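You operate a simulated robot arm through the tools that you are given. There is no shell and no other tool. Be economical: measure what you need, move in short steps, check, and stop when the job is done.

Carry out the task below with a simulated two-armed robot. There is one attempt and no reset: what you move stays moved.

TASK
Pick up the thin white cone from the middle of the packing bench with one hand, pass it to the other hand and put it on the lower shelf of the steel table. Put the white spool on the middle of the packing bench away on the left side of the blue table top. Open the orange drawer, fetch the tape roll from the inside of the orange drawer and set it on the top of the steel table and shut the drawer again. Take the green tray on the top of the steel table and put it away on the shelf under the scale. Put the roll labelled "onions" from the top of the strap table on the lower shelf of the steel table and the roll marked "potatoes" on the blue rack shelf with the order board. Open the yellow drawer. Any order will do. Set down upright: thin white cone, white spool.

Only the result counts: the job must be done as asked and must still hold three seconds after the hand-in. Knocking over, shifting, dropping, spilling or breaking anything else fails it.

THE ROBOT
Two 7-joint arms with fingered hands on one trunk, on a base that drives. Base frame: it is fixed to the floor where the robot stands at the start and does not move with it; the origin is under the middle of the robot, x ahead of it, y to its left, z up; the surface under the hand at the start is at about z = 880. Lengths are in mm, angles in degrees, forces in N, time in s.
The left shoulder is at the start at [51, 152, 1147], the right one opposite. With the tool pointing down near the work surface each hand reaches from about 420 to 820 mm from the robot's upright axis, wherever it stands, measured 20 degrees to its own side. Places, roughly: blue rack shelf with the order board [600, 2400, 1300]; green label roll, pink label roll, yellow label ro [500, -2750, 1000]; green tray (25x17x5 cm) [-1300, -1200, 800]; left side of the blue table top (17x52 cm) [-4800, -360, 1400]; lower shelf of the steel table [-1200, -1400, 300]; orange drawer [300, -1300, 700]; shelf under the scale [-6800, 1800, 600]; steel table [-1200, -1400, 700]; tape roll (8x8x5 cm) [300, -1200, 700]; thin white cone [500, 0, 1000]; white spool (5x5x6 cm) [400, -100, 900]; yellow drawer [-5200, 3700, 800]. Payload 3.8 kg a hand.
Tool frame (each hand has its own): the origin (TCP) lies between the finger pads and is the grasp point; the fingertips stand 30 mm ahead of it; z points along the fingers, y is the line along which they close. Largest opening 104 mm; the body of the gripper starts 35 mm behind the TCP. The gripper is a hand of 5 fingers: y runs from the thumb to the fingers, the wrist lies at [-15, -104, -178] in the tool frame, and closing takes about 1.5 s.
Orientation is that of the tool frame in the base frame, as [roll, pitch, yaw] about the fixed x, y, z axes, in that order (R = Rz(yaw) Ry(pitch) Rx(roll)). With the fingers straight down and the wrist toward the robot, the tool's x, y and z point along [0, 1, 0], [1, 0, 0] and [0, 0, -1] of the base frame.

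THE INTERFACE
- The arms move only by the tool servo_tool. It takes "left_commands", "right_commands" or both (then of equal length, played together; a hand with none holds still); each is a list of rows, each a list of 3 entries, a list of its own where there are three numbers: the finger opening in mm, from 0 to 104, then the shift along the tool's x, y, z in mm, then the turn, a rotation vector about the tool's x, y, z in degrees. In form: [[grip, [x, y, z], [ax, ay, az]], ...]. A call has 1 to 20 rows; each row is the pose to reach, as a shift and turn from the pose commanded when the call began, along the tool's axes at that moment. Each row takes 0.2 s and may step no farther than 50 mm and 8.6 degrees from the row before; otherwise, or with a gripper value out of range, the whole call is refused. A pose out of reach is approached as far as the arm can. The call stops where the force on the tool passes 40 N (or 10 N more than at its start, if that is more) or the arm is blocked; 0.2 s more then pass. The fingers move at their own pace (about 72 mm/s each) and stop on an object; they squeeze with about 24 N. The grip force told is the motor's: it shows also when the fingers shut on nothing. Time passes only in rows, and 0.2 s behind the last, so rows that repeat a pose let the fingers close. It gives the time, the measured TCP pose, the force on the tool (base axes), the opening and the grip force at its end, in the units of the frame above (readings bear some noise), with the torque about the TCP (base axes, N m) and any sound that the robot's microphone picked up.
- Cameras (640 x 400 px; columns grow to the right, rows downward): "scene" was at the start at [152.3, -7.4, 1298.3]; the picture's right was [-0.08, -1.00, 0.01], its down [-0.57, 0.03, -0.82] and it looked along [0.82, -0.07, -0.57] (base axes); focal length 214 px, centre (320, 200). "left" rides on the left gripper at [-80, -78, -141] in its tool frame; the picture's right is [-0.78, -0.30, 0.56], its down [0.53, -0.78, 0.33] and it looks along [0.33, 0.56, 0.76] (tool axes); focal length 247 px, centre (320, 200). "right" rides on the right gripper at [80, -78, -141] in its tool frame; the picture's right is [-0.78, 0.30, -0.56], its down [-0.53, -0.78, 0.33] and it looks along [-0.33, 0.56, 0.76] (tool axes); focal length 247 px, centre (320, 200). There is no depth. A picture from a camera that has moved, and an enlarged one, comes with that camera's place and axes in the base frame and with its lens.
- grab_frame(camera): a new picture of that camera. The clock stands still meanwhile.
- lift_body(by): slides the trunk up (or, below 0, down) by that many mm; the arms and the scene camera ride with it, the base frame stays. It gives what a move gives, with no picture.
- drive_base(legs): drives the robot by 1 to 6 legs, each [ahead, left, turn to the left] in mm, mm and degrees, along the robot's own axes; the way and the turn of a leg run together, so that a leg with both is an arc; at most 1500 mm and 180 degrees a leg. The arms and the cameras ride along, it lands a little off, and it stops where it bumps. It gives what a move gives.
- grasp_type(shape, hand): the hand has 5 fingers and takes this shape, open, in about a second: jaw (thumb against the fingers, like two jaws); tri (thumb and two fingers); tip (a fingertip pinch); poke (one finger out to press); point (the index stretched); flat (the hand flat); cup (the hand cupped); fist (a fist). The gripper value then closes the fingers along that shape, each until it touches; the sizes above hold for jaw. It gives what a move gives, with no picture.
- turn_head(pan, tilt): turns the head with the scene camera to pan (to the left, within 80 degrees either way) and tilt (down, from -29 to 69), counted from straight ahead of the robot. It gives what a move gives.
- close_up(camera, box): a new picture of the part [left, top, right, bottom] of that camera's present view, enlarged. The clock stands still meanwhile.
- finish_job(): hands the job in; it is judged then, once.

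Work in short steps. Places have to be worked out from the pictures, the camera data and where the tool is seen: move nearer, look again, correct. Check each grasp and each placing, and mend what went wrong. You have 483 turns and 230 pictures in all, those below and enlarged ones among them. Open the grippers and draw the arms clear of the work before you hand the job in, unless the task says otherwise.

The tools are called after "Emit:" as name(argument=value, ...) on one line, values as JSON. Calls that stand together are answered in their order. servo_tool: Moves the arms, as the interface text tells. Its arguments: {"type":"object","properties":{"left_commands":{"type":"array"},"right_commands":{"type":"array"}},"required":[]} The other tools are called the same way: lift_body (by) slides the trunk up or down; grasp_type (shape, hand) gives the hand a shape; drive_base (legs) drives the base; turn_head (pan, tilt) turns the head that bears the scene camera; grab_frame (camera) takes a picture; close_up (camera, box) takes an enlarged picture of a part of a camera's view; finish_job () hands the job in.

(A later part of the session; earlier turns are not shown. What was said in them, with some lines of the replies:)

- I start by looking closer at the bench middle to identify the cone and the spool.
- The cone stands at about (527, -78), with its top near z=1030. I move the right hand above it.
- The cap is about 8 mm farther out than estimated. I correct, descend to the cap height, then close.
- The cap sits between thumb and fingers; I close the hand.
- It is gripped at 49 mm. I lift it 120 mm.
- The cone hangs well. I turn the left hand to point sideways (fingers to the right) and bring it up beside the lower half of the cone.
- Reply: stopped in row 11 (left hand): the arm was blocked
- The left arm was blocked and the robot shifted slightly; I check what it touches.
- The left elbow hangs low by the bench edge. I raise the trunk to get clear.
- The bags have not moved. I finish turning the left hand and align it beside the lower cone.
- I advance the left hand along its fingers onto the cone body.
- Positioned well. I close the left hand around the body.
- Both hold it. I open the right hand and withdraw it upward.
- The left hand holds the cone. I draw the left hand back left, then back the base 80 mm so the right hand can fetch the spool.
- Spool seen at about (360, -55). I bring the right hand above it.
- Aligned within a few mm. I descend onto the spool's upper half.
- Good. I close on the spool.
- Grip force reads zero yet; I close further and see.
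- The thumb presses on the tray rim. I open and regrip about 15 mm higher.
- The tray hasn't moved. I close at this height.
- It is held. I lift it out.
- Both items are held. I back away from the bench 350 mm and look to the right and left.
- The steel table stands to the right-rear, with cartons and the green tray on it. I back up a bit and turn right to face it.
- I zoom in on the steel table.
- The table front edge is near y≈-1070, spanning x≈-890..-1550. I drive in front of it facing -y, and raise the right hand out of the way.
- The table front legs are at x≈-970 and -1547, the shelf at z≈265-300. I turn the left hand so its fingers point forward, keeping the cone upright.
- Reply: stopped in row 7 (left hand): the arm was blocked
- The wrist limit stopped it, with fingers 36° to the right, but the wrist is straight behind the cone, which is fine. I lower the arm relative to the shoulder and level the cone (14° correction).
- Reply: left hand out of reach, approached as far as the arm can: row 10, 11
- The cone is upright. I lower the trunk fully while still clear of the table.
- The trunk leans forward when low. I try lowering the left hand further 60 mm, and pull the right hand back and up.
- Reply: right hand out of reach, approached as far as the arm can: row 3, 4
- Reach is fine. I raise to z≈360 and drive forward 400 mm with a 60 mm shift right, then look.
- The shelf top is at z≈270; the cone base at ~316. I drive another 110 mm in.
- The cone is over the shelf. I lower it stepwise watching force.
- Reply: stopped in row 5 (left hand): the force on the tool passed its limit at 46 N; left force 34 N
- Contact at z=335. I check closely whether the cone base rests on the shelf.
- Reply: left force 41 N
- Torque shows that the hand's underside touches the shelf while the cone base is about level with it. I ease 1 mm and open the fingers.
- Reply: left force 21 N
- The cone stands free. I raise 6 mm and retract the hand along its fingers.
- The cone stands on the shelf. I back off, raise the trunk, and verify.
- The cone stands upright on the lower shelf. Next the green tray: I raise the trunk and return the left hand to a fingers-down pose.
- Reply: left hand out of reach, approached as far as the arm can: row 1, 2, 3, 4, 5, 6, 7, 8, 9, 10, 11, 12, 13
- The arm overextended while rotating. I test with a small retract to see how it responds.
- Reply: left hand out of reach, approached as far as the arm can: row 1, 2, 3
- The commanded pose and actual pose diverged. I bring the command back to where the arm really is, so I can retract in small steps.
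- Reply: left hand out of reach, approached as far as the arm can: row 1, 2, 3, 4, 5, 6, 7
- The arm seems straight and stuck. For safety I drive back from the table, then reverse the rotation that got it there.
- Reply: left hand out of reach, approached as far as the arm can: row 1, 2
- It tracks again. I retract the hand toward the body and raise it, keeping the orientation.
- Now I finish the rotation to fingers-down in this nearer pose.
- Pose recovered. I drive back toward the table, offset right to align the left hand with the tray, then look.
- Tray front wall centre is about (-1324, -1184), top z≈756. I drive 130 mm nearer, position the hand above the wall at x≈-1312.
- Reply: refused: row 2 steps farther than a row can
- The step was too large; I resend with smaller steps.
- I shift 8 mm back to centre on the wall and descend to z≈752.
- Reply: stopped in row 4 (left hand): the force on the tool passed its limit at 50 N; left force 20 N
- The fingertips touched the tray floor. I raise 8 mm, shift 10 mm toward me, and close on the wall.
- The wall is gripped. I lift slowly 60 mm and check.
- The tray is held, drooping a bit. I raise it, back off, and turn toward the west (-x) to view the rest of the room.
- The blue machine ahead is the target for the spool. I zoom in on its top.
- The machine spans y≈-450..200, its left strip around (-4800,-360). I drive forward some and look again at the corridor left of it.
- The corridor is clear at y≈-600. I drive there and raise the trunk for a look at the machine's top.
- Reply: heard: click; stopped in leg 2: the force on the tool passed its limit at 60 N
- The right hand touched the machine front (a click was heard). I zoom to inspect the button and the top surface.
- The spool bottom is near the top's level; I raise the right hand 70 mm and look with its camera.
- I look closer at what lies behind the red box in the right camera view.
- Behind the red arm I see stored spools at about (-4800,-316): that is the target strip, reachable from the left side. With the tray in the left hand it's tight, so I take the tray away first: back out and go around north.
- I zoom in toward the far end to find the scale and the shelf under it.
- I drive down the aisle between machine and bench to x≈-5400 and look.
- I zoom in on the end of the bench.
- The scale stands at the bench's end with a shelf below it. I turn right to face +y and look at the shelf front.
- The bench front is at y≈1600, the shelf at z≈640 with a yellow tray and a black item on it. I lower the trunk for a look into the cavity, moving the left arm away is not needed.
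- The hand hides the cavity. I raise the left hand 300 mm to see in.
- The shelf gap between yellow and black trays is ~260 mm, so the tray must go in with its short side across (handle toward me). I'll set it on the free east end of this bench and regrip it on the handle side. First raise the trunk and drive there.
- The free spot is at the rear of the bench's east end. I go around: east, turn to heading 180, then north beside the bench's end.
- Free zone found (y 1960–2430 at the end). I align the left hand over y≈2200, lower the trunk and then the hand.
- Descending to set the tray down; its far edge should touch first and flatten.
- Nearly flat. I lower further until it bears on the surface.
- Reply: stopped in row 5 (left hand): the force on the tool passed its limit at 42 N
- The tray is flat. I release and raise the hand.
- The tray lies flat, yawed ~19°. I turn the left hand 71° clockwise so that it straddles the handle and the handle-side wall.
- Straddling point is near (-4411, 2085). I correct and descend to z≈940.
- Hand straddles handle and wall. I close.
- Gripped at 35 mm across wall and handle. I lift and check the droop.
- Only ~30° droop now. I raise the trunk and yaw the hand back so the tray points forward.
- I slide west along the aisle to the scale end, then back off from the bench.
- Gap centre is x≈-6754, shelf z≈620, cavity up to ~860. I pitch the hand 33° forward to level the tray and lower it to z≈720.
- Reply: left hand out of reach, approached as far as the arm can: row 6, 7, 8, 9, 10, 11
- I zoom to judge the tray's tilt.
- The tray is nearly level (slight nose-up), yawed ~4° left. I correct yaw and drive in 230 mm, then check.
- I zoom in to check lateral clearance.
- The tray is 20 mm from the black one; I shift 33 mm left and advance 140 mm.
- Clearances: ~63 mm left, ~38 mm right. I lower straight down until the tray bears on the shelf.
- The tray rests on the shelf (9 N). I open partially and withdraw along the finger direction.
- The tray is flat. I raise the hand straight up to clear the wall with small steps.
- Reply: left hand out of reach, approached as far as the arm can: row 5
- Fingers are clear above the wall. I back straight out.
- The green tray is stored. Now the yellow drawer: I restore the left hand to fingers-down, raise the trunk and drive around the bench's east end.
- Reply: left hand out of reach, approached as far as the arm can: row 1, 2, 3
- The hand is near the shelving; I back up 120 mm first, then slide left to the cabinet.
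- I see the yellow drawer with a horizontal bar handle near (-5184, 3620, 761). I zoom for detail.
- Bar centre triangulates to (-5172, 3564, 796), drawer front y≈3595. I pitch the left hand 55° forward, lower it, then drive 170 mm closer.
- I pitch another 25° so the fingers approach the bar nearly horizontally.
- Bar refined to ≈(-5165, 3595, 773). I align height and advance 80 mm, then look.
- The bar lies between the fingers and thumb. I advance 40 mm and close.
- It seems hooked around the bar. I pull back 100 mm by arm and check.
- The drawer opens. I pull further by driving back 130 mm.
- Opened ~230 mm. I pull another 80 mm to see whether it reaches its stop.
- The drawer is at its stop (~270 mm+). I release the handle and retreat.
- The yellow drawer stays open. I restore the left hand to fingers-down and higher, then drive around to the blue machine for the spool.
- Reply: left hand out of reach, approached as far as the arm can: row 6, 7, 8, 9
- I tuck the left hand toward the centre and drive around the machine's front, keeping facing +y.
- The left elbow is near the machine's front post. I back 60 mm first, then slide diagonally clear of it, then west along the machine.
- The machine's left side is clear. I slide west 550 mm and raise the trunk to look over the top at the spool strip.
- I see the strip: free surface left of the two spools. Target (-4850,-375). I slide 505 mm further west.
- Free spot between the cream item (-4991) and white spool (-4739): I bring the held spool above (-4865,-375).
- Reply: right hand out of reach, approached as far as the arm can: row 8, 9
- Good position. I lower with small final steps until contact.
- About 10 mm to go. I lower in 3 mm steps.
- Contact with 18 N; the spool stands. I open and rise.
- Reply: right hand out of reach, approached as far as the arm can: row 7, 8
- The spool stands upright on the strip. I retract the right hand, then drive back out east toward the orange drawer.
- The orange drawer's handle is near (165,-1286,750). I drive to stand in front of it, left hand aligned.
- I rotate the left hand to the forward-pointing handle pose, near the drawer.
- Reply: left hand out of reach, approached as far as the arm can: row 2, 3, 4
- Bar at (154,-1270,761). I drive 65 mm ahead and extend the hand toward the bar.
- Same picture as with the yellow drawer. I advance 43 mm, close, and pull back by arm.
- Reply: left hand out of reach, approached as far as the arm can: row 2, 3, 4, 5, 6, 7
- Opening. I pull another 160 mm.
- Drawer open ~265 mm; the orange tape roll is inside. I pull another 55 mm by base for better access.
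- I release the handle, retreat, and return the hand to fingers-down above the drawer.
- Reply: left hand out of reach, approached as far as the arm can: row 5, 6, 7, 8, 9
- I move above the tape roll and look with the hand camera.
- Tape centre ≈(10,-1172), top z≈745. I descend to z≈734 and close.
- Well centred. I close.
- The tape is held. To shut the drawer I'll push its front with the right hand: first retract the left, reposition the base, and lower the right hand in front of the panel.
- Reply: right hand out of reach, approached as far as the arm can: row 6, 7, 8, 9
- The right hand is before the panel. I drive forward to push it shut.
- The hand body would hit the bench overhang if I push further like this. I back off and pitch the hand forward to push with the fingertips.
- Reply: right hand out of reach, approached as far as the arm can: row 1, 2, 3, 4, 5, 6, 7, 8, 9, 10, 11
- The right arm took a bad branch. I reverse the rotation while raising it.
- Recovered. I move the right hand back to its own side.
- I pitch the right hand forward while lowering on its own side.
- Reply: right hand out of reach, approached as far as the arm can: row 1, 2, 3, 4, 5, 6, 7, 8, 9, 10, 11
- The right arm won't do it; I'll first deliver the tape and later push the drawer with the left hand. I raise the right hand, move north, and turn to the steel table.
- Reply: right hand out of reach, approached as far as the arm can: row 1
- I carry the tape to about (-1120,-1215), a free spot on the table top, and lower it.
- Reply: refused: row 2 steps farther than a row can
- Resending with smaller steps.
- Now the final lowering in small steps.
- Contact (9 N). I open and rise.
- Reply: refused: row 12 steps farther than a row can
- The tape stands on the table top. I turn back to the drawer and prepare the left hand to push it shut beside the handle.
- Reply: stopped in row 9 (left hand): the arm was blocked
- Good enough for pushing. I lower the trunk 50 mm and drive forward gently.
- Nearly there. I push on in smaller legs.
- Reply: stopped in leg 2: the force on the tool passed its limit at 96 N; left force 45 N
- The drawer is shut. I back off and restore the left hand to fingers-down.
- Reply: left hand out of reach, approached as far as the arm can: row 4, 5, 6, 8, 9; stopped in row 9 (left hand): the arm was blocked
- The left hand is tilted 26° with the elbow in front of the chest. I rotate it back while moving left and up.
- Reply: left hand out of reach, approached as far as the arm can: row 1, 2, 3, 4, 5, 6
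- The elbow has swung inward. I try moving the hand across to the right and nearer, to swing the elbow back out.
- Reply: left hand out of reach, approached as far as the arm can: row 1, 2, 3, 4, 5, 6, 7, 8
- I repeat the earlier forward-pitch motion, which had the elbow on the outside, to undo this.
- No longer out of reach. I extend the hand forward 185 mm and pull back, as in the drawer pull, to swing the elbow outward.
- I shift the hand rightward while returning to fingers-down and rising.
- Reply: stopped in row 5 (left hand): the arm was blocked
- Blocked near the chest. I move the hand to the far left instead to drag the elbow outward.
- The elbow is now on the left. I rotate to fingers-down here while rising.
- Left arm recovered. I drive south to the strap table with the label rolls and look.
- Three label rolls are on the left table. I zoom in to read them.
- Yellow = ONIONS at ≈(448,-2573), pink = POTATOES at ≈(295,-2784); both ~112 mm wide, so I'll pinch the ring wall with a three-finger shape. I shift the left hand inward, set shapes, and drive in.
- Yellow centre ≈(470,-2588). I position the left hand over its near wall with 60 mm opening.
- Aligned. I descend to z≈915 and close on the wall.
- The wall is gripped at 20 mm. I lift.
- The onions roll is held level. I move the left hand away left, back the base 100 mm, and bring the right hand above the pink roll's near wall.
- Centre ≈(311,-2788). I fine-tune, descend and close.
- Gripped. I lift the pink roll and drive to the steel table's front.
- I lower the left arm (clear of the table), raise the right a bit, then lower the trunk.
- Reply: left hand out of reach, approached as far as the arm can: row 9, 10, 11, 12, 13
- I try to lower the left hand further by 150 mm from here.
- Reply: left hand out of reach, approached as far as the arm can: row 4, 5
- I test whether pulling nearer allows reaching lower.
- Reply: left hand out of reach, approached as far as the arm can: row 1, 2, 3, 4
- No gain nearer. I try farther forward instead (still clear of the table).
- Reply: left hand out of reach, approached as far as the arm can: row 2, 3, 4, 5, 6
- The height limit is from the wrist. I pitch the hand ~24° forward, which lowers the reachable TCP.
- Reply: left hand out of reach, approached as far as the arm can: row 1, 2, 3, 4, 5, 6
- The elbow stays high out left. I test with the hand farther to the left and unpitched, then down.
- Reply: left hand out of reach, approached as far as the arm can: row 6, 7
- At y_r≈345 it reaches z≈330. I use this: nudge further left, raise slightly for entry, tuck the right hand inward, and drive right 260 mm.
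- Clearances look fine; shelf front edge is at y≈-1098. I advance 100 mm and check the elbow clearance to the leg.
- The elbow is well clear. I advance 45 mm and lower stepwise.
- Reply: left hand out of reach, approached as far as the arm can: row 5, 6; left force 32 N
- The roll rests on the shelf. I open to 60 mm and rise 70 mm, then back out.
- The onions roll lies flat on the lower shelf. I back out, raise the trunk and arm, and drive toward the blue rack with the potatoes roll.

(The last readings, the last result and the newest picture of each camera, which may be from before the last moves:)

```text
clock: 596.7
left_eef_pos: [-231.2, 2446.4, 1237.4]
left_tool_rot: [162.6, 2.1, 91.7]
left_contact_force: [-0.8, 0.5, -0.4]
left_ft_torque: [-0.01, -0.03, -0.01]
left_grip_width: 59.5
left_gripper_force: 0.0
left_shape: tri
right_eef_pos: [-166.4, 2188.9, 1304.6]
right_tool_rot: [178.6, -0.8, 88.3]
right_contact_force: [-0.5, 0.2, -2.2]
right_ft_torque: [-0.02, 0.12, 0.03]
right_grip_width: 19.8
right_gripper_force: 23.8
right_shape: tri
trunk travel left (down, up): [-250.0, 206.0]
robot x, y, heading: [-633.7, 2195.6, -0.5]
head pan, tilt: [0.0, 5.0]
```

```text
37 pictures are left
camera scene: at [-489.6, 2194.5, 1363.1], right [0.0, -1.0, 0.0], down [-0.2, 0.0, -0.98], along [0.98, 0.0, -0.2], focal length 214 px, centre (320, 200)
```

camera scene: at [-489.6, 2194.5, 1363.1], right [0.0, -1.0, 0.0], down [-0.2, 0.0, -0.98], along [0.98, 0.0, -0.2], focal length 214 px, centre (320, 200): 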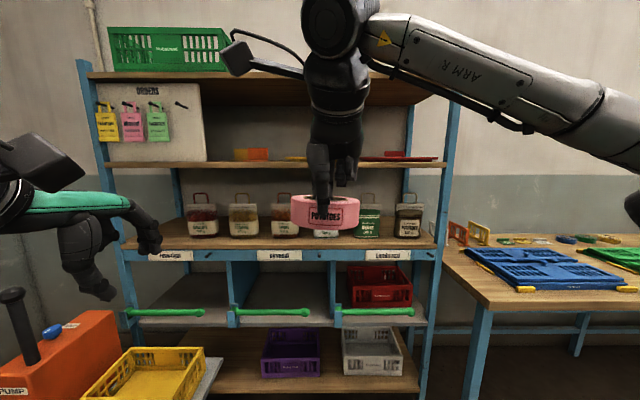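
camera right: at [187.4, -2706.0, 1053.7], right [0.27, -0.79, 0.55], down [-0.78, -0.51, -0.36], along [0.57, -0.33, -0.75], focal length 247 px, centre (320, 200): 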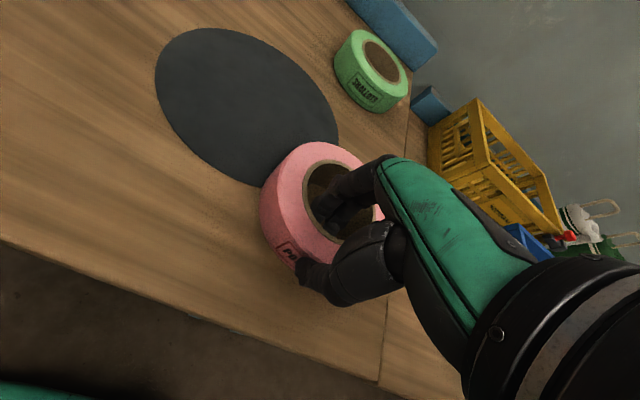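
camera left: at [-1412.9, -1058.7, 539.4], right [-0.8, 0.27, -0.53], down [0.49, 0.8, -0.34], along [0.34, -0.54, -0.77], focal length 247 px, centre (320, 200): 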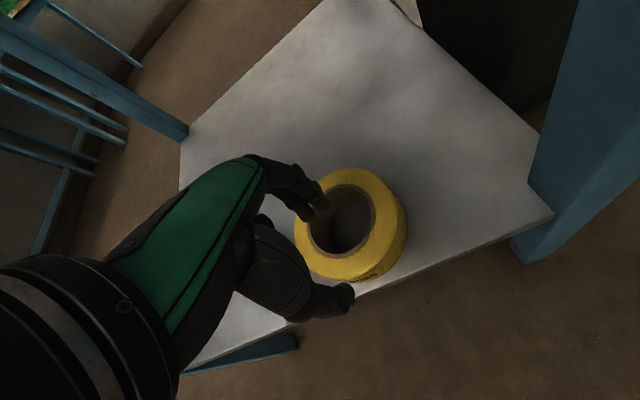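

The rack with the "ORDERS" board faces me. I raise the trunk for a view onto that shelf.

Emit:
lift_body(by=200)

Emit:
turn_head(pan=0, tilt=15)

Emit:
close_up(camera="scene", box=[60, 40, 480, 300])

```text
clock: 598.9
left_eef_pos: [-231.3, 2445.9, 1436.3]
left_tool_rot: [162.5, 2.1, 91.6]
left_contact_force: [0.0, -0.3, 1.1]
left_ft_torque: [0.02, -0.02, -0.03]
left_grip_width: 59.8
left_gripper_force: 0.1
left_shape: tri
right_eef_pos: [-166.6, 2188.6, 1505.3]
right_tool_rot: [178.7, -0.8, 88.2]
right_contact_force: [0.4, 0.9, -2.0]
right_ft_torque: [0.03, 0.1, 0.02]
right_grip_width: 20.1
right_gripper_force: 24.1
right_shape: tri
trunk travel left (down, up): [-450.0, 6.0]
robot x, y, heading: [-634.6, 2194.0, -0.2]
head pan, tilt: [0.0, 5.0]
```

```text
clock: 599.6
left_eef_pos: [-230.2, 2446.5, 1435.6]
left_tool_rot: [162.6, 2.2, 91.6]
left_contact_force: [-0.1, 0.0, 0.5]
left_ft_torque: [0.02, -0.01, -0.04]
left_grip_width: 59.6
left_gripper_force: 0.0
left_shape: tri
right_eef_pos: [-166.4, 2188.7, 1505.3]
right_tool_rot: [178.8, -0.8, 88.3]
right_contact_force: [-0.3, -0.1, -2.8]
right_ft_torque: [0.03, 0.12, -0.01]
right_grip_width: 20.2
right_gripper_force: 23.6
right_shape: tri
trunk travel left (down, up): [-450.0, 6.0]
robot x, y, heading: [-635.0, 2193.1, -0.4]
head pan, tilt: [0.0, 15.0]
```

```text
1.52 times, centred on (270, 170) of scene
camera zoom: at [-542.3, 2194.9, 1563.7], right [-0.01, -1.0, 0.0], down [-0.26, 0.0, -0.97], along [0.97, -0.01, -0.26], focal length 327 px, centre (396, 246)
```

zoom: 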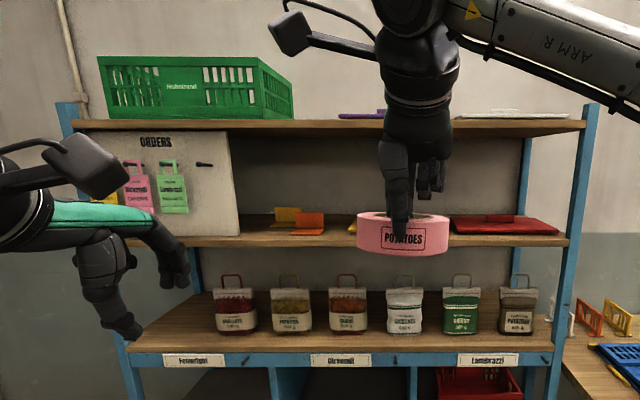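

Shelf front edge ≈(x=343, z=1338), top shelf underside ≈1620; the gap around y≈2200 is free. I lower the right hand to z≈1400 and drive in 440 mm.

Emit:
servo_tool(right_commands=[[5, [0, 0, 40], [0, 0, 0]], [5, [0, 0, 80], [0, 0, 0]], [5, [0, 0, 103], [0, 0, 0]], [5, [0, 0, 103], [0, 0, 0]]], left_commands=[[60, [15, -15, -10], [0, 0, 0]], [60, [30, -30, -20], [0, 0, 0]], [60, [45, -45, -30], [0, 0, 0]], [60, [45, -45, -30], [0, 0, 0]]])

Emit:
drive_base(legs=[[400, 15, 0]])

Emit:
grab_frame(camera="scene")

Emit:
grab_frame(camera="right")

```text
clock: 600.6
left_eef_pos: [-283.6, 2490.6, 1449.6]
left_tool_rot: [162.6, 2.0, 91.6]
left_contact_force: [0.4, -0.8, -0.3]
left_ft_torque: [0.02, 0.02, -0.01]
left_grip_width: 59.4
left_gripper_force: 0.0
left_shape: tri
right_eef_pos: [-164.5, 2190.1, 1402.4]
right_tool_rot: [178.7, -0.8, 88.3]
right_contact_force: [-0.6, -0.2, -2.7]
right_ft_torque: [0.0, 0.09, -0.01]
right_grip_width: 20.0
right_gripper_force: 24.0
right_shape: tri
trunk travel left (down, up): [-450.0, 6.0]
robot x, y, heading: [-634.8, 2189.9, -0.2]
head pan, tilt: [0.0, 15.0]
```

```text
clock: 603.1
left_eef_pos: [111.9, 2501.1, 1450.9]
left_tool_rot: [162.3, 2.1, 91.6]
left_contact_force: [0.0, 0.2, 0.4]
left_ft_torque: [-0.01, -0.02, -0.01]
left_grip_width: 59.8
left_gripper_force: 0.0
left_shape: tri
right_eef_pos: [230.2, 2202.5, 1403.9]
right_tool_rot: [178.6, -0.8, 88.1]
right_contact_force: [-1.2, -0.1, -1.6]
right_ft_torque: [0.02, 0.1, 0.01]
right_grip_width: 20.1
right_gripper_force: 23.5
right_shape: tri
trunk travel left (down, up): [-450.0, 6.0]
robot x, y, heading: [-238.0, 2207.5, -0.2]
head pan, tilt: [0.0, 15.0]
```

```text
35 pictures are left
camera scene: at [-147.5, 2206.9, 1563.9], right [-0.01, -1.0, 0.0], down [-0.26, 0.0, -0.97], along [0.97, -0.01, -0.26], focal length 214 px, centre (320, 200)
```

scene: 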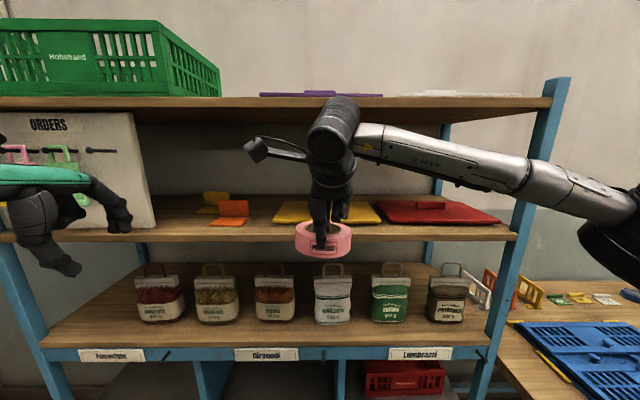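

```text
34 pictures are left
camera right: at [151.0, 2283.9, 1543.2], right [0.26, -0.79, 0.55], down [-0.78, -0.51, -0.36], along [0.56, -0.34, -0.75], focal length 247 px, centre (320, 200)
```

right: 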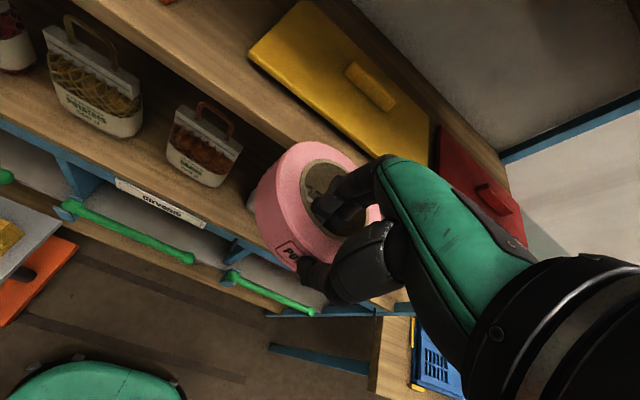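

A yellow folder lies in the middle, leaving only ~60 mm there. I zoom on the left part of the shelf for a free gap.

Emit:
close_up(camera="scene", box=[110, 130, 310, 255])

```text
3.20 times, centred on (210, 192) of scene
camera zoom: at [-147.5, 2206.9, 1563.9], right [-0.01, -1.0, 0.0], down [-0.26, 0.0, -0.97], along [0.97, -0.01, -0.26], focal length 686 px, centre (672, 224)
```

zoom: 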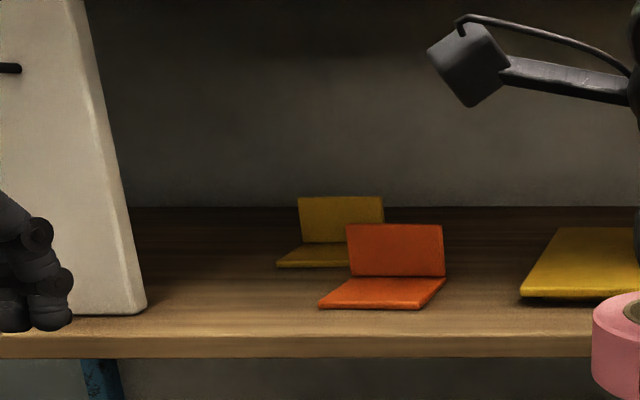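

The best free gap is between the board (y≈2659) and the orange file (y≈2516), 143 mm wide. I slide left to centre the roll at y≈2588 and check.

Emit:
drive_base(legs=[[0, 384, 0]])

Emit:
grab_frame(camera="right")

Emit:
close_up(camera="scene", box=[220, 130, 440, 270])

```text
clock: 605.5
left_eef_pos: [94.5, 2829.5, 1451.5]
left_tool_rot: [162.4, 1.9, 87.1]
left_contact_force: [-0.7, 0.0, -1.1]
left_ft_torque: [-0.02, -0.1, 0.03]
left_grip_width: 59.5
left_gripper_force: 0.1
left_shape: tri
right_eef_pos: [190.2, 2520.7, 1405.1]
right_tool_rot: [178.6, -1.0, 83.7]
right_contact_force: [0.0, 0.6, -1.5]
right_ft_torque: [0.01, 0.14, 0.0]
right_grip_width: 19.8
right_gripper_force: 23.8
right_shape: tri
trunk travel left (down, up): [-450.0, 6.0]
robot x, y, heading: [-274.7, 2569.7, -4.7]
head pan, tilt: [0.0, 15.0]
```

```text
32 pictures are left
camera right: at [116.8, 2608.0, 1543.9], right [0.19, -0.81, 0.55], down [-0.82, -0.44, -0.36], along [0.54, -0.38, -0.75], focal length 247 px, centre (320, 200)
```

right: 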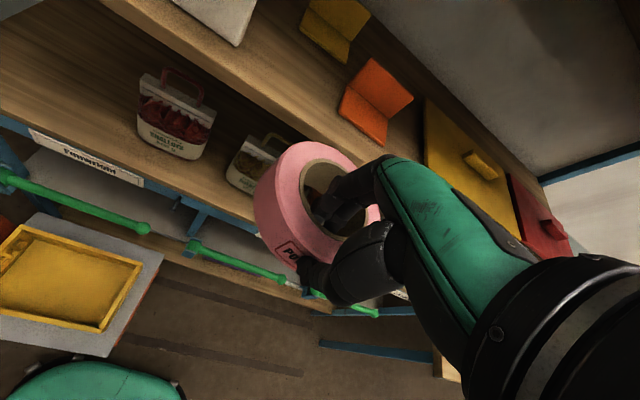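

```text
2.86 times, centred on (330, 200) of scene
camera zoom: at [-186.7, 2554.3, 1563.9], right [-0.08, -1.0, 0.0], down [-0.26, 0.03, -0.97], along [0.96, -0.08, -0.26], focal length 613 px, centre (291, 200)
```

zoom: 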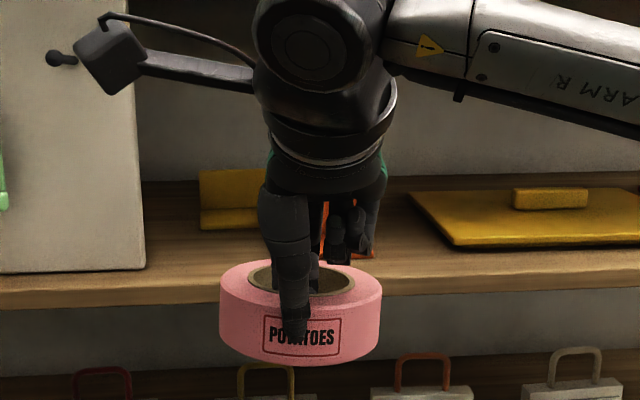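

The base yawed a little unexpectedly; I look left to see whether something touched.

Emit:
turn_head(pan=65, tilt=35)

Emit:
grab_frame(camera="scene")

```text
clock: 606.8
left_eef_pos: [98.5, 2832.7, 1449.9]
left_tool_rot: [162.6, 2.1, 87.1]
left_contact_force: [0.5, -0.3, 0.1]
left_ft_torque: [0.01, -0.02, 0.03]
left_grip_width: 59.7
left_gripper_force: 0.1
left_shape: tri
right_eef_pos: [194.1, 2523.2, 1402.2]
right_tool_rot: [178.7, -0.9, 83.7]
right_contact_force: [-0.1, -0.3, -1.7]
right_ft_torque: [0.03, 0.06, -0.02]
right_grip_width: 19.7
right_gripper_force: 24.3
right_shape: tri
trunk travel left (down, up): [-450.0, 6.0]
robot x, y, heading: [-272.6, 2564.1, -4.8]
head pan, tilt: [65.0, 35.0]
```

```text
30 pictures are left
camera scene: at [-232.5, 2643.0, 1531.7], right [0.87, -0.5, 0.0], down [-0.29, -0.5, -0.82], along [0.41, 0.71, -0.57], focal length 214 px, centre (320, 200)
```

scene: 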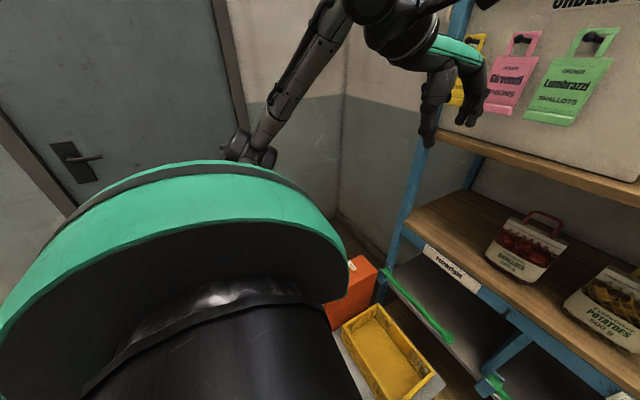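

A lift cart with a yellow crate stands close on the left; the base likely brushed it. I move right 70 mm and straighten, then use the arm for the remaining offset.

Emit:
drive_base(legs=[[0, -70, 0], [0, 0, 4.7]])

Emit:
grab_frame(camera="scene")

```text
clock: 608.4
left_eef_pos: [70.4, 2791.7, 1449.6]
left_tool_rot: [162.6, 2.2, 91.8]
left_contact_force: [0.2, 0.4, 0.3]
left_ft_torque: [0.0, 0.02, 0.0]
left_grip_width: 59.8
left_gripper_force: 0.1
left_shape: tri
right_eef_pos: [190.0, 2492.5, 1402.2]
right_tool_rot: [178.7, -1.0, 88.4]
right_contact_force: [0.0, 0.0, -2.2]
right_ft_torque: [-0.01, 0.14, 0.01]
right_grip_width: 19.7
right_gripper_force: 24.5
right_shape: tri
trunk travel left (down, up): [-450.0, 6.0]
robot x, y, heading: [-281.7, 2494.6, -0.0]
head pan, tilt: [65.0, 35.0]
```

```text
29 pictures are left
camera scene: at [-243.9, 2574.9, 1531.7], right [0.91, -0.42, 0.0], down [-0.24, -0.52, -0.82], along [0.35, 0.74, -0.57], focal length 214 px, centre (320, 200)
```

scene: 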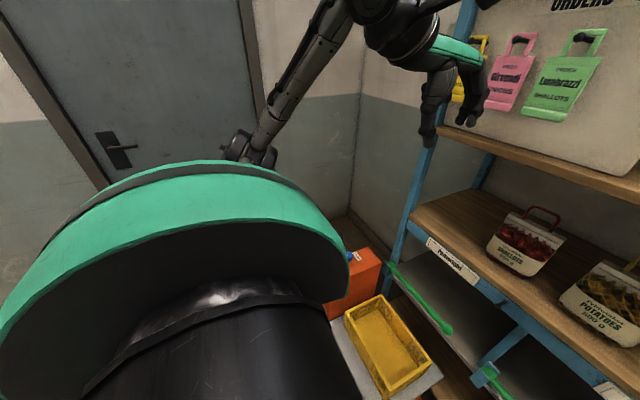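

The cart looks in place. I move the roll left by arm to y≈2588, still in front of the shelf, and check.

Emit:
servo_tool(right_commands=[[5, [32, 5, 0], [0, 0, 0]], [5, [64, 15, 0], [0, 0, 0]], [5, [95, 30, 0], [0, 0, 0]], [5, [95, 45, 0], [0, 0, 0]], [5, [95, 45, 0], [0, 0, 0]]])

Emit:
turn_head(pan=0, tilt=15)

Emit:
close_up(camera="scene", box=[180, 130, 400, 270])

Emit:
grab_frame(camera="right")

```text
clock: 609.5
left_eef_pos: [68.8, 2790.9, 1450.1]
left_tool_rot: [162.5, 2.0, 91.8]
left_contact_force: [-1.1, 0.2, 0.5]
left_ft_torque: [0.03, 0.02, 0.03]
left_grip_width: 59.9
left_gripper_force: 0.1
left_shape: tri
right_eef_pos: [237.5, 2585.4, 1405.7]
right_tool_rot: [178.7, -0.9, 88.5]
right_contact_force: [-0.4, -0.7, -2.2]
right_ft_torque: [0.03, 0.1, 0.0]
right_grip_width: 19.9
right_gripper_force: 23.6
right_shape: tri
trunk travel left (down, up): [-450.0, 6.0]
robot x, y, heading: [-283.6, 2494.3, -0.3]
head pan, tilt: [65.0, 35.0]
```

```text
clock: 610.9
left_eef_pos: [69.4, 2792.4, 1450.0]
left_tool_rot: [162.5, 2.1, 91.8]
left_contact_force: [-0.4, 0.4, 0.6]
left_ft_torque: [-0.02, 0.03, 0.0]
left_grip_width: 59.7
left_gripper_force: 0.0
left_shape: tri
right_eef_pos: [237.1, 2586.2, 1404.5]
right_tool_rot: [178.7, -0.7, 88.5]
right_contact_force: [-1.0, -0.2, -1.3]
right_ft_torque: [0.03, 0.11, -0.02]
right_grip_width: 20.0
right_gripper_force: 24.0
right_shape: tri
trunk travel left (down, up): [-450.0, 6.0]
robot x, y, heading: [-281.4, 2497.1, -0.0]
head pan, tilt: [0.0, 15.0]
```

```text
2.86 times, centred on (290, 200) of scene
camera zoom: at [-188.3, 2496.1, 1563.6], right [0.0, -1.0, 0.0], down [-0.26, 0.0, -0.97], along [0.97, 0.0, -0.26], focal length 613 px, centre (406, 200)
```

zoom: 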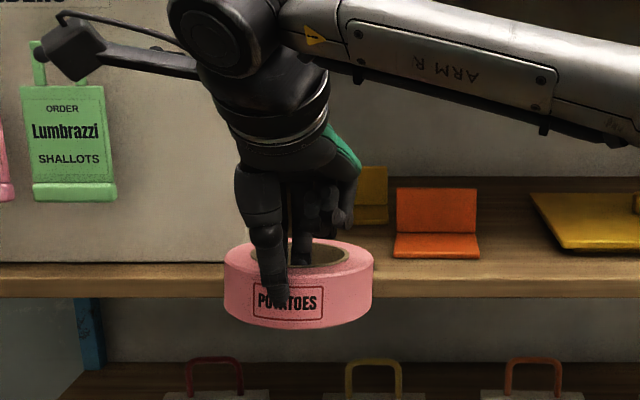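

```text
27 pictures are left
camera right: at [157.4, 2668.1, 1545.0], right [0.26, -0.79, 0.55], down [-0.78, -0.51, -0.36], along [0.56, -0.34, -0.75], focal length 247 px, centre (320, 200)
```

right: 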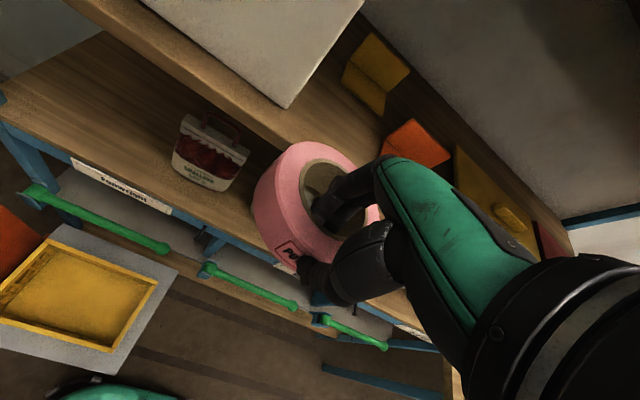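

Gap 2509–2656 (centre 2582); roll at 2584. I advance 141 mm straight over the shelf and check.

Emit:
servo_tool(right_commands=[[5, [0, 35, 0], [0, 0, 0]], [5, [0, 70, 0], [0, 0, 0]], [5, [0, 105, 0], [0, 0, 0]], [5, [0, 141, 0], [0, 0, 0]], [5, [0, 141, 0], [0, 0, 0]]])

Emit:
close_up(camera="scene", box=[180, 130, 400, 270])

Emit:
grab_frame(camera="right")

```text
clock: 612.1
left_eef_pos: [69.7, 2791.8, 1450.2]
left_tool_rot: [162.5, 2.0, 91.9]
left_contact_force: [0.2, -0.1, -0.4]
left_ft_torque: [0.0, -0.04, 0.02]
left_grip_width: 59.7
left_gripper_force: 0.0
left_shape: tri
right_eef_pos: [352.8, 2577.1, 1403.5]
right_tool_rot: [178.8, -0.8, 88.6]
right_contact_force: [-1.1, -0.1, -1.3]
right_ft_torque: [-0.04, 0.07, 0.02]
right_grip_width: 19.8
right_gripper_force: 24.5
right_shape: tri
right hand out of reach, approached as far as the arm can: row 4, 5
trunk travel left (down, up): [-450.0, 6.0]
robot x, y, heading: [-279.5, 2490.8, -0.1]
head pan, tilt: [0.0, 15.0]
```

```text
2.86 times, centred on (290, 200) of scene
camera zoom: at [-188.4, 2495.6, 1563.6], right [0.0, -1.0, 0.0], down [-0.26, 0.0, -0.97], along [0.97, 0.0, -0.26], focal length 613 px, centre (406, 200)
```

zoom: 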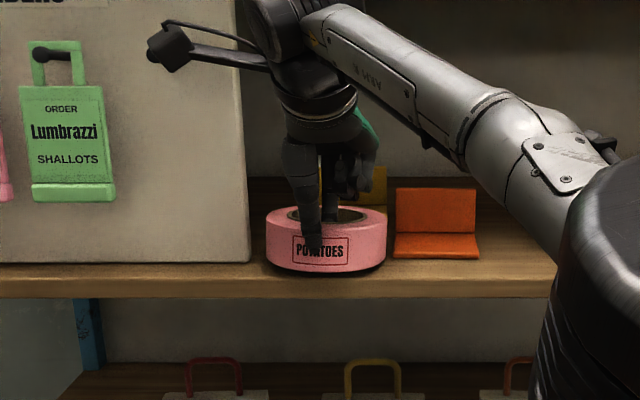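

```text
25 pictures are left
camera right: at [273.7, 2658.8, 1543.3], right [0.26, -0.79, 0.55], down [-0.78, -0.51, -0.36], along [0.56, -0.34, -0.75], focal length 247 px, centre (320, 200)
```

right: 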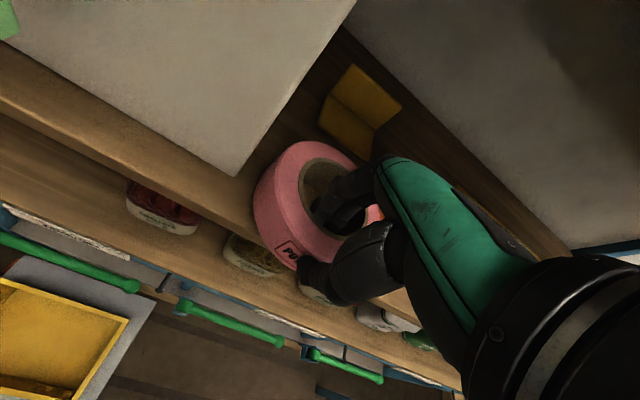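

The arm is at its reach; I drive 25 mm forward (and 5 mm left) for full support.

Emit:
drive_base(legs=[[27, 6, 0]])

Emit:
close_up(camera="scene", box=[220, 150, 360, 250])

```text
clock: 612.9
left_eef_pos: [87.0, 2796.7, 1451.5]
left_tool_rot: [162.3, 2.0, 91.7]
left_contact_force: [0.2, -0.2, 0.3]
left_ft_torque: [0.02, -0.04, 0.01]
left_grip_width: 59.9
left_gripper_force: 0.0
left_shape: tri
right_eef_pos: [371.4, 2581.8, 1407.6]
right_tool_rot: [178.3, -0.9, 88.4]
right_contact_force: [-0.8, 0.0, -2.0]
right_ft_torque: [0.01, 0.03, 0.0]
right_grip_width: 20.2
right_gripper_force: 24.2
right_shape: tri
trunk travel left (down, up): [-450.0, 6.0]
robot x, y, heading: [-251.9, 2502.3, -0.5]
head pan, tilt: [0.0, 15.0]
```

```text
4.00 times, centred on (290, 200) of scene
camera zoom: at [-170.5, 2499.7, 1564.2], right [0.0, -1.0, 0.0], down [-0.25, 0.0, -0.97], along [0.97, 0.0, -0.25], focal length 858 px, centre (440, 200)
```

zoom: 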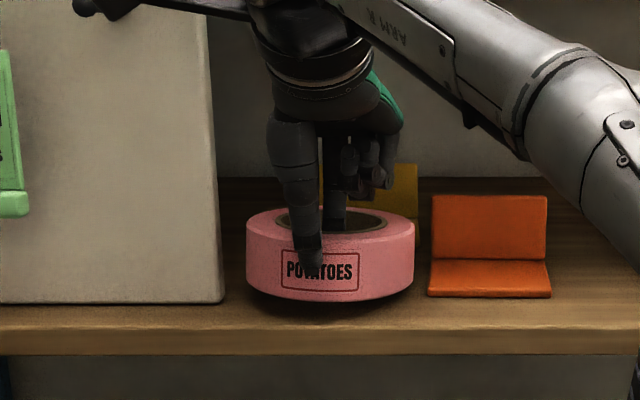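

Centred with gaps both sides. I lower with small steps.

Emit:
servo_tool(right_commands=[[5, [3, 0, 12], [0, 0, 0]], [5, [3, 0, 20], [0, 0, 0]], [5, [3, 0, 26], [0, 0, 0]], [5, [3, 0, 31], [0, 0, 0]], [5, [3, 0, 35], [0, 0, 0]], [5, [3, 0, 39], [0, 0, 0]], [5, [3, 0, 39], [0, 0, 0]]])

Emit:
close_up(camera="scene", box=[220, 150, 360, 250])

```text
clock: 614.3
left_eef_pos: [92.8, 2797.5, 1450.5]
left_tool_rot: [162.4, 2.1, 91.8]
left_contact_force: [0.2, -0.3, -0.7]
left_ft_torque: [0.03, 0.02, 0.0]
left_grip_width: 59.8
left_gripper_force: 0.1
left_shape: tri
right_eef_pos: [379.5, 2584.5, 1374.4]
right_tool_rot: [177.7, -1.0, 88.4]
right_contact_force: [-5.4, -0.3, 16.8]
right_ft_torque: [-0.01, 0.17, -0.01]
right_grip_width: 22.6
right_gripper_force: 24.3
right_shape: tri
trunk travel left (down, up): [-450.0, 6.0]
robot x, y, heading: [-256.8, 2497.7, -0.3]
head pan, tilt: [0.0, 15.0]
stopped in row 6 (right hand): the force on the tool passed its limit at 43 N (the readings are from after the stop); the commanded pose is now the measured one
```

```text
4.00 times, centred on (290, 200) of scene
camera zoom: at [-164.8, 2501.6, 1563.6], right [0.0, -1.0, 0.0], down [-0.26, 0.0, -0.97], along [0.97, 0.0, -0.26], focal length 858 px, centre (440, 200)
```

zoom: 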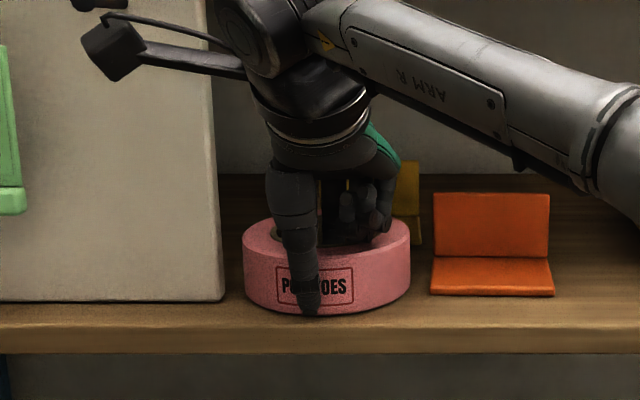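

It rests on the shelf. I open, rise 50 mm and retract.

Emit:
servo_tool(right_commands=[[35, [0, 0, 0], [0, 0, 0]], [50, [0, 0, -1], [0, 0, 0]], [58, [0, 0, -1], [0, 0, 0]], [58, [0, 0, -1], [0, 0, 0]], [58, [0, 0, -18], [0, 0, 0]], [58, [0, 0, -36], [0, 0, 0]], [58, [0, 0, -52], [0, 0, 0]], [58, [0, -40, -52], [0, 0, 0]], [58, [0, -80, -52], [0, 0, 0]], [58, [0, -120, -52], [0, 0, 0]], [58, [0, -150, -52], [0, 0, 0]]])

Emit:
drive_base(legs=[[-350, -30, 0]])

Emit:
grab_frame(camera="scene")

```text
clock: 616.7
left_eef_pos: [95.7, 2796.9, 1449.4]
left_tool_rot: [162.6, 2.0, 91.8]
left_contact_force: [0.3, -0.7, -0.1]
left_ft_torque: [0.01, 0.03, 0.01]
left_grip_width: 59.5
left_gripper_force: 0.0
left_shape: tri
right_eef_pos: [228.6, 2589.0, 1418.9]
right_tool_rot: [178.2, -0.9, 88.4]
right_contact_force: [-0.2, 0.0, -0.3]
right_ft_torque: [0.0, -0.02, -0.03]
right_grip_width: 57.7
right_gripper_force: 0.0
right_shape: tri
right hand out of reach, approached as far as the arm can: row 7
trunk travel left (down, up): [-450.0, 6.0]
robot x, y, heading: [-253.0, 2502.0, 0.1]
head pan, tilt: [0.0, 15.0]
```

```text
clock: 619.0
left_eef_pos: [-247.2, 2769.7, 1449.3]
left_tool_rot: [162.7, 2.2, 91.6]
left_contact_force: [0.0, -0.8, -0.5]
left_ft_torque: [-0.01, 0.0, 0.02]
left_grip_width: 59.9
left_gripper_force: 0.1
left_shape: tri
right_eef_pos: [-113.2, 2559.3, 1417.6]
right_tool_rot: [178.4, -0.9, 88.2]
right_contact_force: [-0.6, 1.0, 0.6]
right_ft_torque: [-0.02, 0.06, 0.01]
right_grip_width: 57.7
right_gripper_force: 0.1
right_shape: tri
trunk travel left (down, up): [-450.0, 6.0]
robot x, y, heading: [-600.5, 2473.6, -0.5]
head pan, tilt: [0.0, 15.0]
```

```text
22 pictures are left
camera scene: at [-504.7, 2473.2, 1563.4], right [0.0, -1.0, 0.0], down [-0.26, 0.0, -0.97], along [0.97, 0.0, -0.26], focal length 214 px, centre (320, 200)
```

scene: 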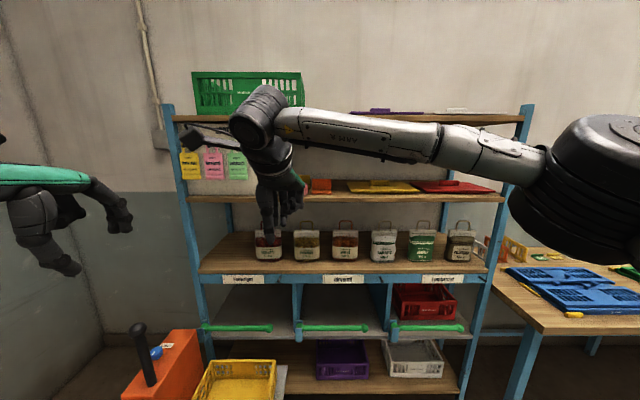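

The cart has not moved. I move the right hand aside to verify the roll.

Emit:
servo_tool(right_commands=[[60, [-45, 0, 15], [0, 0, 0]], [60, [-90, 0, 30], [0, 0, 0]], [60, [-135, 0, 45], [0, 0, 0]], [60, [-180, 0, 60], [0, 0, 0]], [60, [-225, 0, 75], [0, 0, 0]], [60, [-265, 0, 90], [0, 0, 0]]])

Emit:
close_up(camera="scene", box=[160, 100, 420, 280])

```text
clock: 620.4
left_eef_pos: [-250.7, 2766.9, 1450.4]
left_tool_rot: [162.5, 2.0, 91.8]
left_contact_force: [-0.1, -0.5, -0.2]
left_ft_torque: [0.01, -0.01, -0.01]
left_grip_width: 59.9
left_gripper_force: 0.1
left_shape: tri
right_eef_pos: [-121.8, 2294.8, 1323.6]
right_tool_rot: [178.0, -1.0, 88.2]
right_contact_force: [-0.2, -0.4, -0.7]
right_ft_torque: [0.03, -0.02, 0.0]
right_grip_width: 59.4
right_gripper_force: 0.0
right_shape: tri
trunk travel left (down, up): [-450.0, 6.0]
robot x, y, heading: [-604.3, 2474.0, -0.4]
head pan, tilt: [0.0, 15.0]
```

```text
2.22 times, centred on (290, 190) of scene
camera zoom: at [-508.5, 2470.8, 1563.6], right [0.0, -1.0, 0.0], down [-0.26, 0.0, -0.97], along [0.97, 0.0, -0.26], focal length 477 px, centre (387, 222)
```

zoom: 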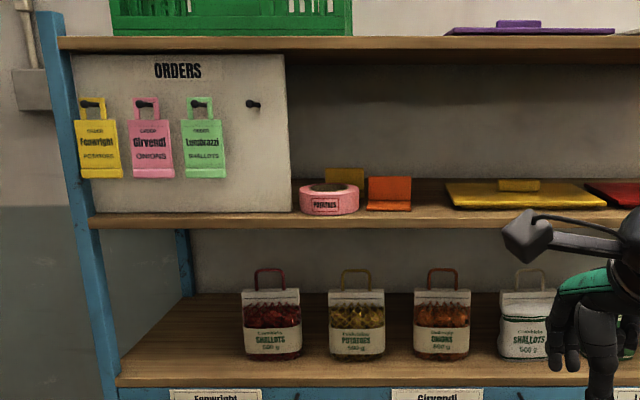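

The roll lies on the order-board shelf, clear of its neighbours. Everything is placed; I open both hands fully before handing in.

Emit:
servo_tool(left_commands=[[104, [0, 0, 0], [0, 0, 0]], [104, [0, 0, 0], [0, 0, 0]], [104, [0, 0, 0], [0, 0, 0]]], right_commands=[[104, [0, 0, 0], [0, 0, 0]], [104, [0, 0, 0], [0, 0, 0]], [104, [0, 0, 0], [0, 0, 0]]])

Emit:
drive_base(legs=[[-100, -900, 0], [0, -1400, 0]])

Emit:
turn_head(pan=-50, tilt=25)

Emit:
grab_frame(camera="scene")

```text
clock: 621.2
left_eef_pos: [-251.1, 2767.7, 1449.7]
left_tool_rot: [162.6, 2.2, 91.7]
left_contact_force: [0.4, -1.1, 0.5]
left_ft_torque: [-0.04, -0.02, -0.01]
left_grip_width: 103.4
left_gripper_force: 0.0
left_shape: tri
right_eef_pos: [-121.5, 2295.8, 1324.3]
right_tool_rot: [178.2, -0.9, 88.2]
right_contact_force: [-0.3, 0.6, 0.0]
right_ft_torque: [0.0, 0.01, 0.05]
right_grip_width: 103.6
right_gripper_force: 0.2
right_shape: tri
trunk travel left (down, up): [-450.0, 6.0]
robot x, y, heading: [-602.8, 2471.9, -0.2]
head pan, tilt: [0.0, 15.0]
```

```text
clock: 632.5
left_eef_pos: [-345.5, 469.0, 1449.7]
left_tool_rot: [162.5, 2.1, 92.3]
left_contact_force: [-0.3, 0.3, -0.7]
left_ft_torque: [0.01, 0.02, -0.03]
left_grip_width: 103.7
left_gripper_force: 0.0
left_shape: tri
right_eef_pos: [-211.4, -2.5, 1322.8]
right_tool_rot: [178.1, -0.9, 89.0]
right_contact_force: [0.1, 0.2, 0.0]
right_ft_torque: [0.02, 0.03, -0.03]
right_grip_width: 103.6
right_gripper_force: 0.0
right_shape: tri
trunk travel left (down, up): [-450.0, 6.0]
robot x, y, heading: [-695.3, 169.0, 0.5]
head pan, tilt: [0.0, 15.0]
```

```text
clock: 633.7
left_eef_pos: [-345.6, 468.6, 1449.8]
left_tool_rot: [162.5, 2.1, 92.3]
left_contact_force: [0.3, 0.6, 0.2]
left_ft_torque: [-0.01, -0.01, 0.03]
left_grip_width: 103.6
left_gripper_force: 0.1
left_shape: tri
right_eef_pos: [-210.7, -3.3, 1324.7]
right_tool_rot: [178.0, -0.9, 88.9]
right_contact_force: [0.0, -0.2, -1.2]
right_ft_torque: [-0.03, -0.01, 0.02]
right_grip_width: 103.6
right_gripper_force: 0.0
right_shape: tri
trunk travel left (down, up): [-450.0, 6.0]
robot x, y, heading: [-692.1, 167.9, 0.2]
head pan, tilt: [-50.0, 25.0]
```

```text
20 pictures are left
camera scene: at [-633.8, 98.8, 1547.4], right [-0.76, -0.65, 0.0], down [-0.27, 0.32, -0.91], along [0.59, -0.69, -0.42], focal length 214 px, centre (320, 200)
```

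scene: 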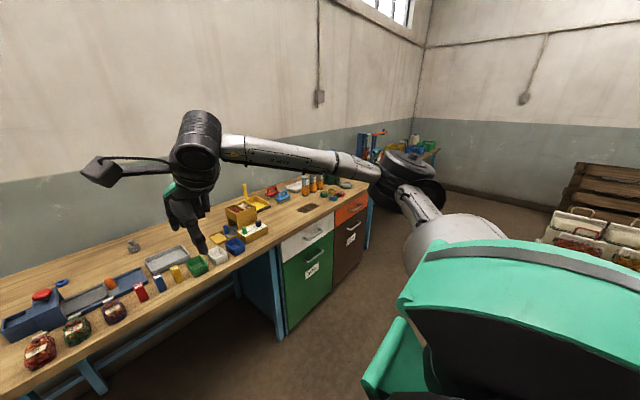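

The orange drawer is shut and the bench is undisturbed. I hand the job in.

Emit:
finish_job()

```text
The job is handed in.
```

Everything you asked for was carried out and the job is handed in. The one slip: while carrying the white spool, I bumped the front of the blue machine by its STOP button and heard a click, and I did not check the button's state afterwards.

- **Cone:** picked up with the right hand, passed to the left, and standing upright on the steel table's lower shelf.
- **White spool:** standing upright on the left side of the blue table top, next to the other spools.
- **Tape roll:** on top of the steel table, and the orange drawer is shut again.
- **Green tray:** on the shelf under the scale, between the yellow and black trays.
- **Onions roll:** flat on the steel table's lower shelf.
- **Potatoes roll:** on the blue rack shelf with the order board.
- **Yellow drawer:** open.

The base also seems to have brushed the lift cart beside the blue rack; comparing pictures from before and after, the cart had not moved.
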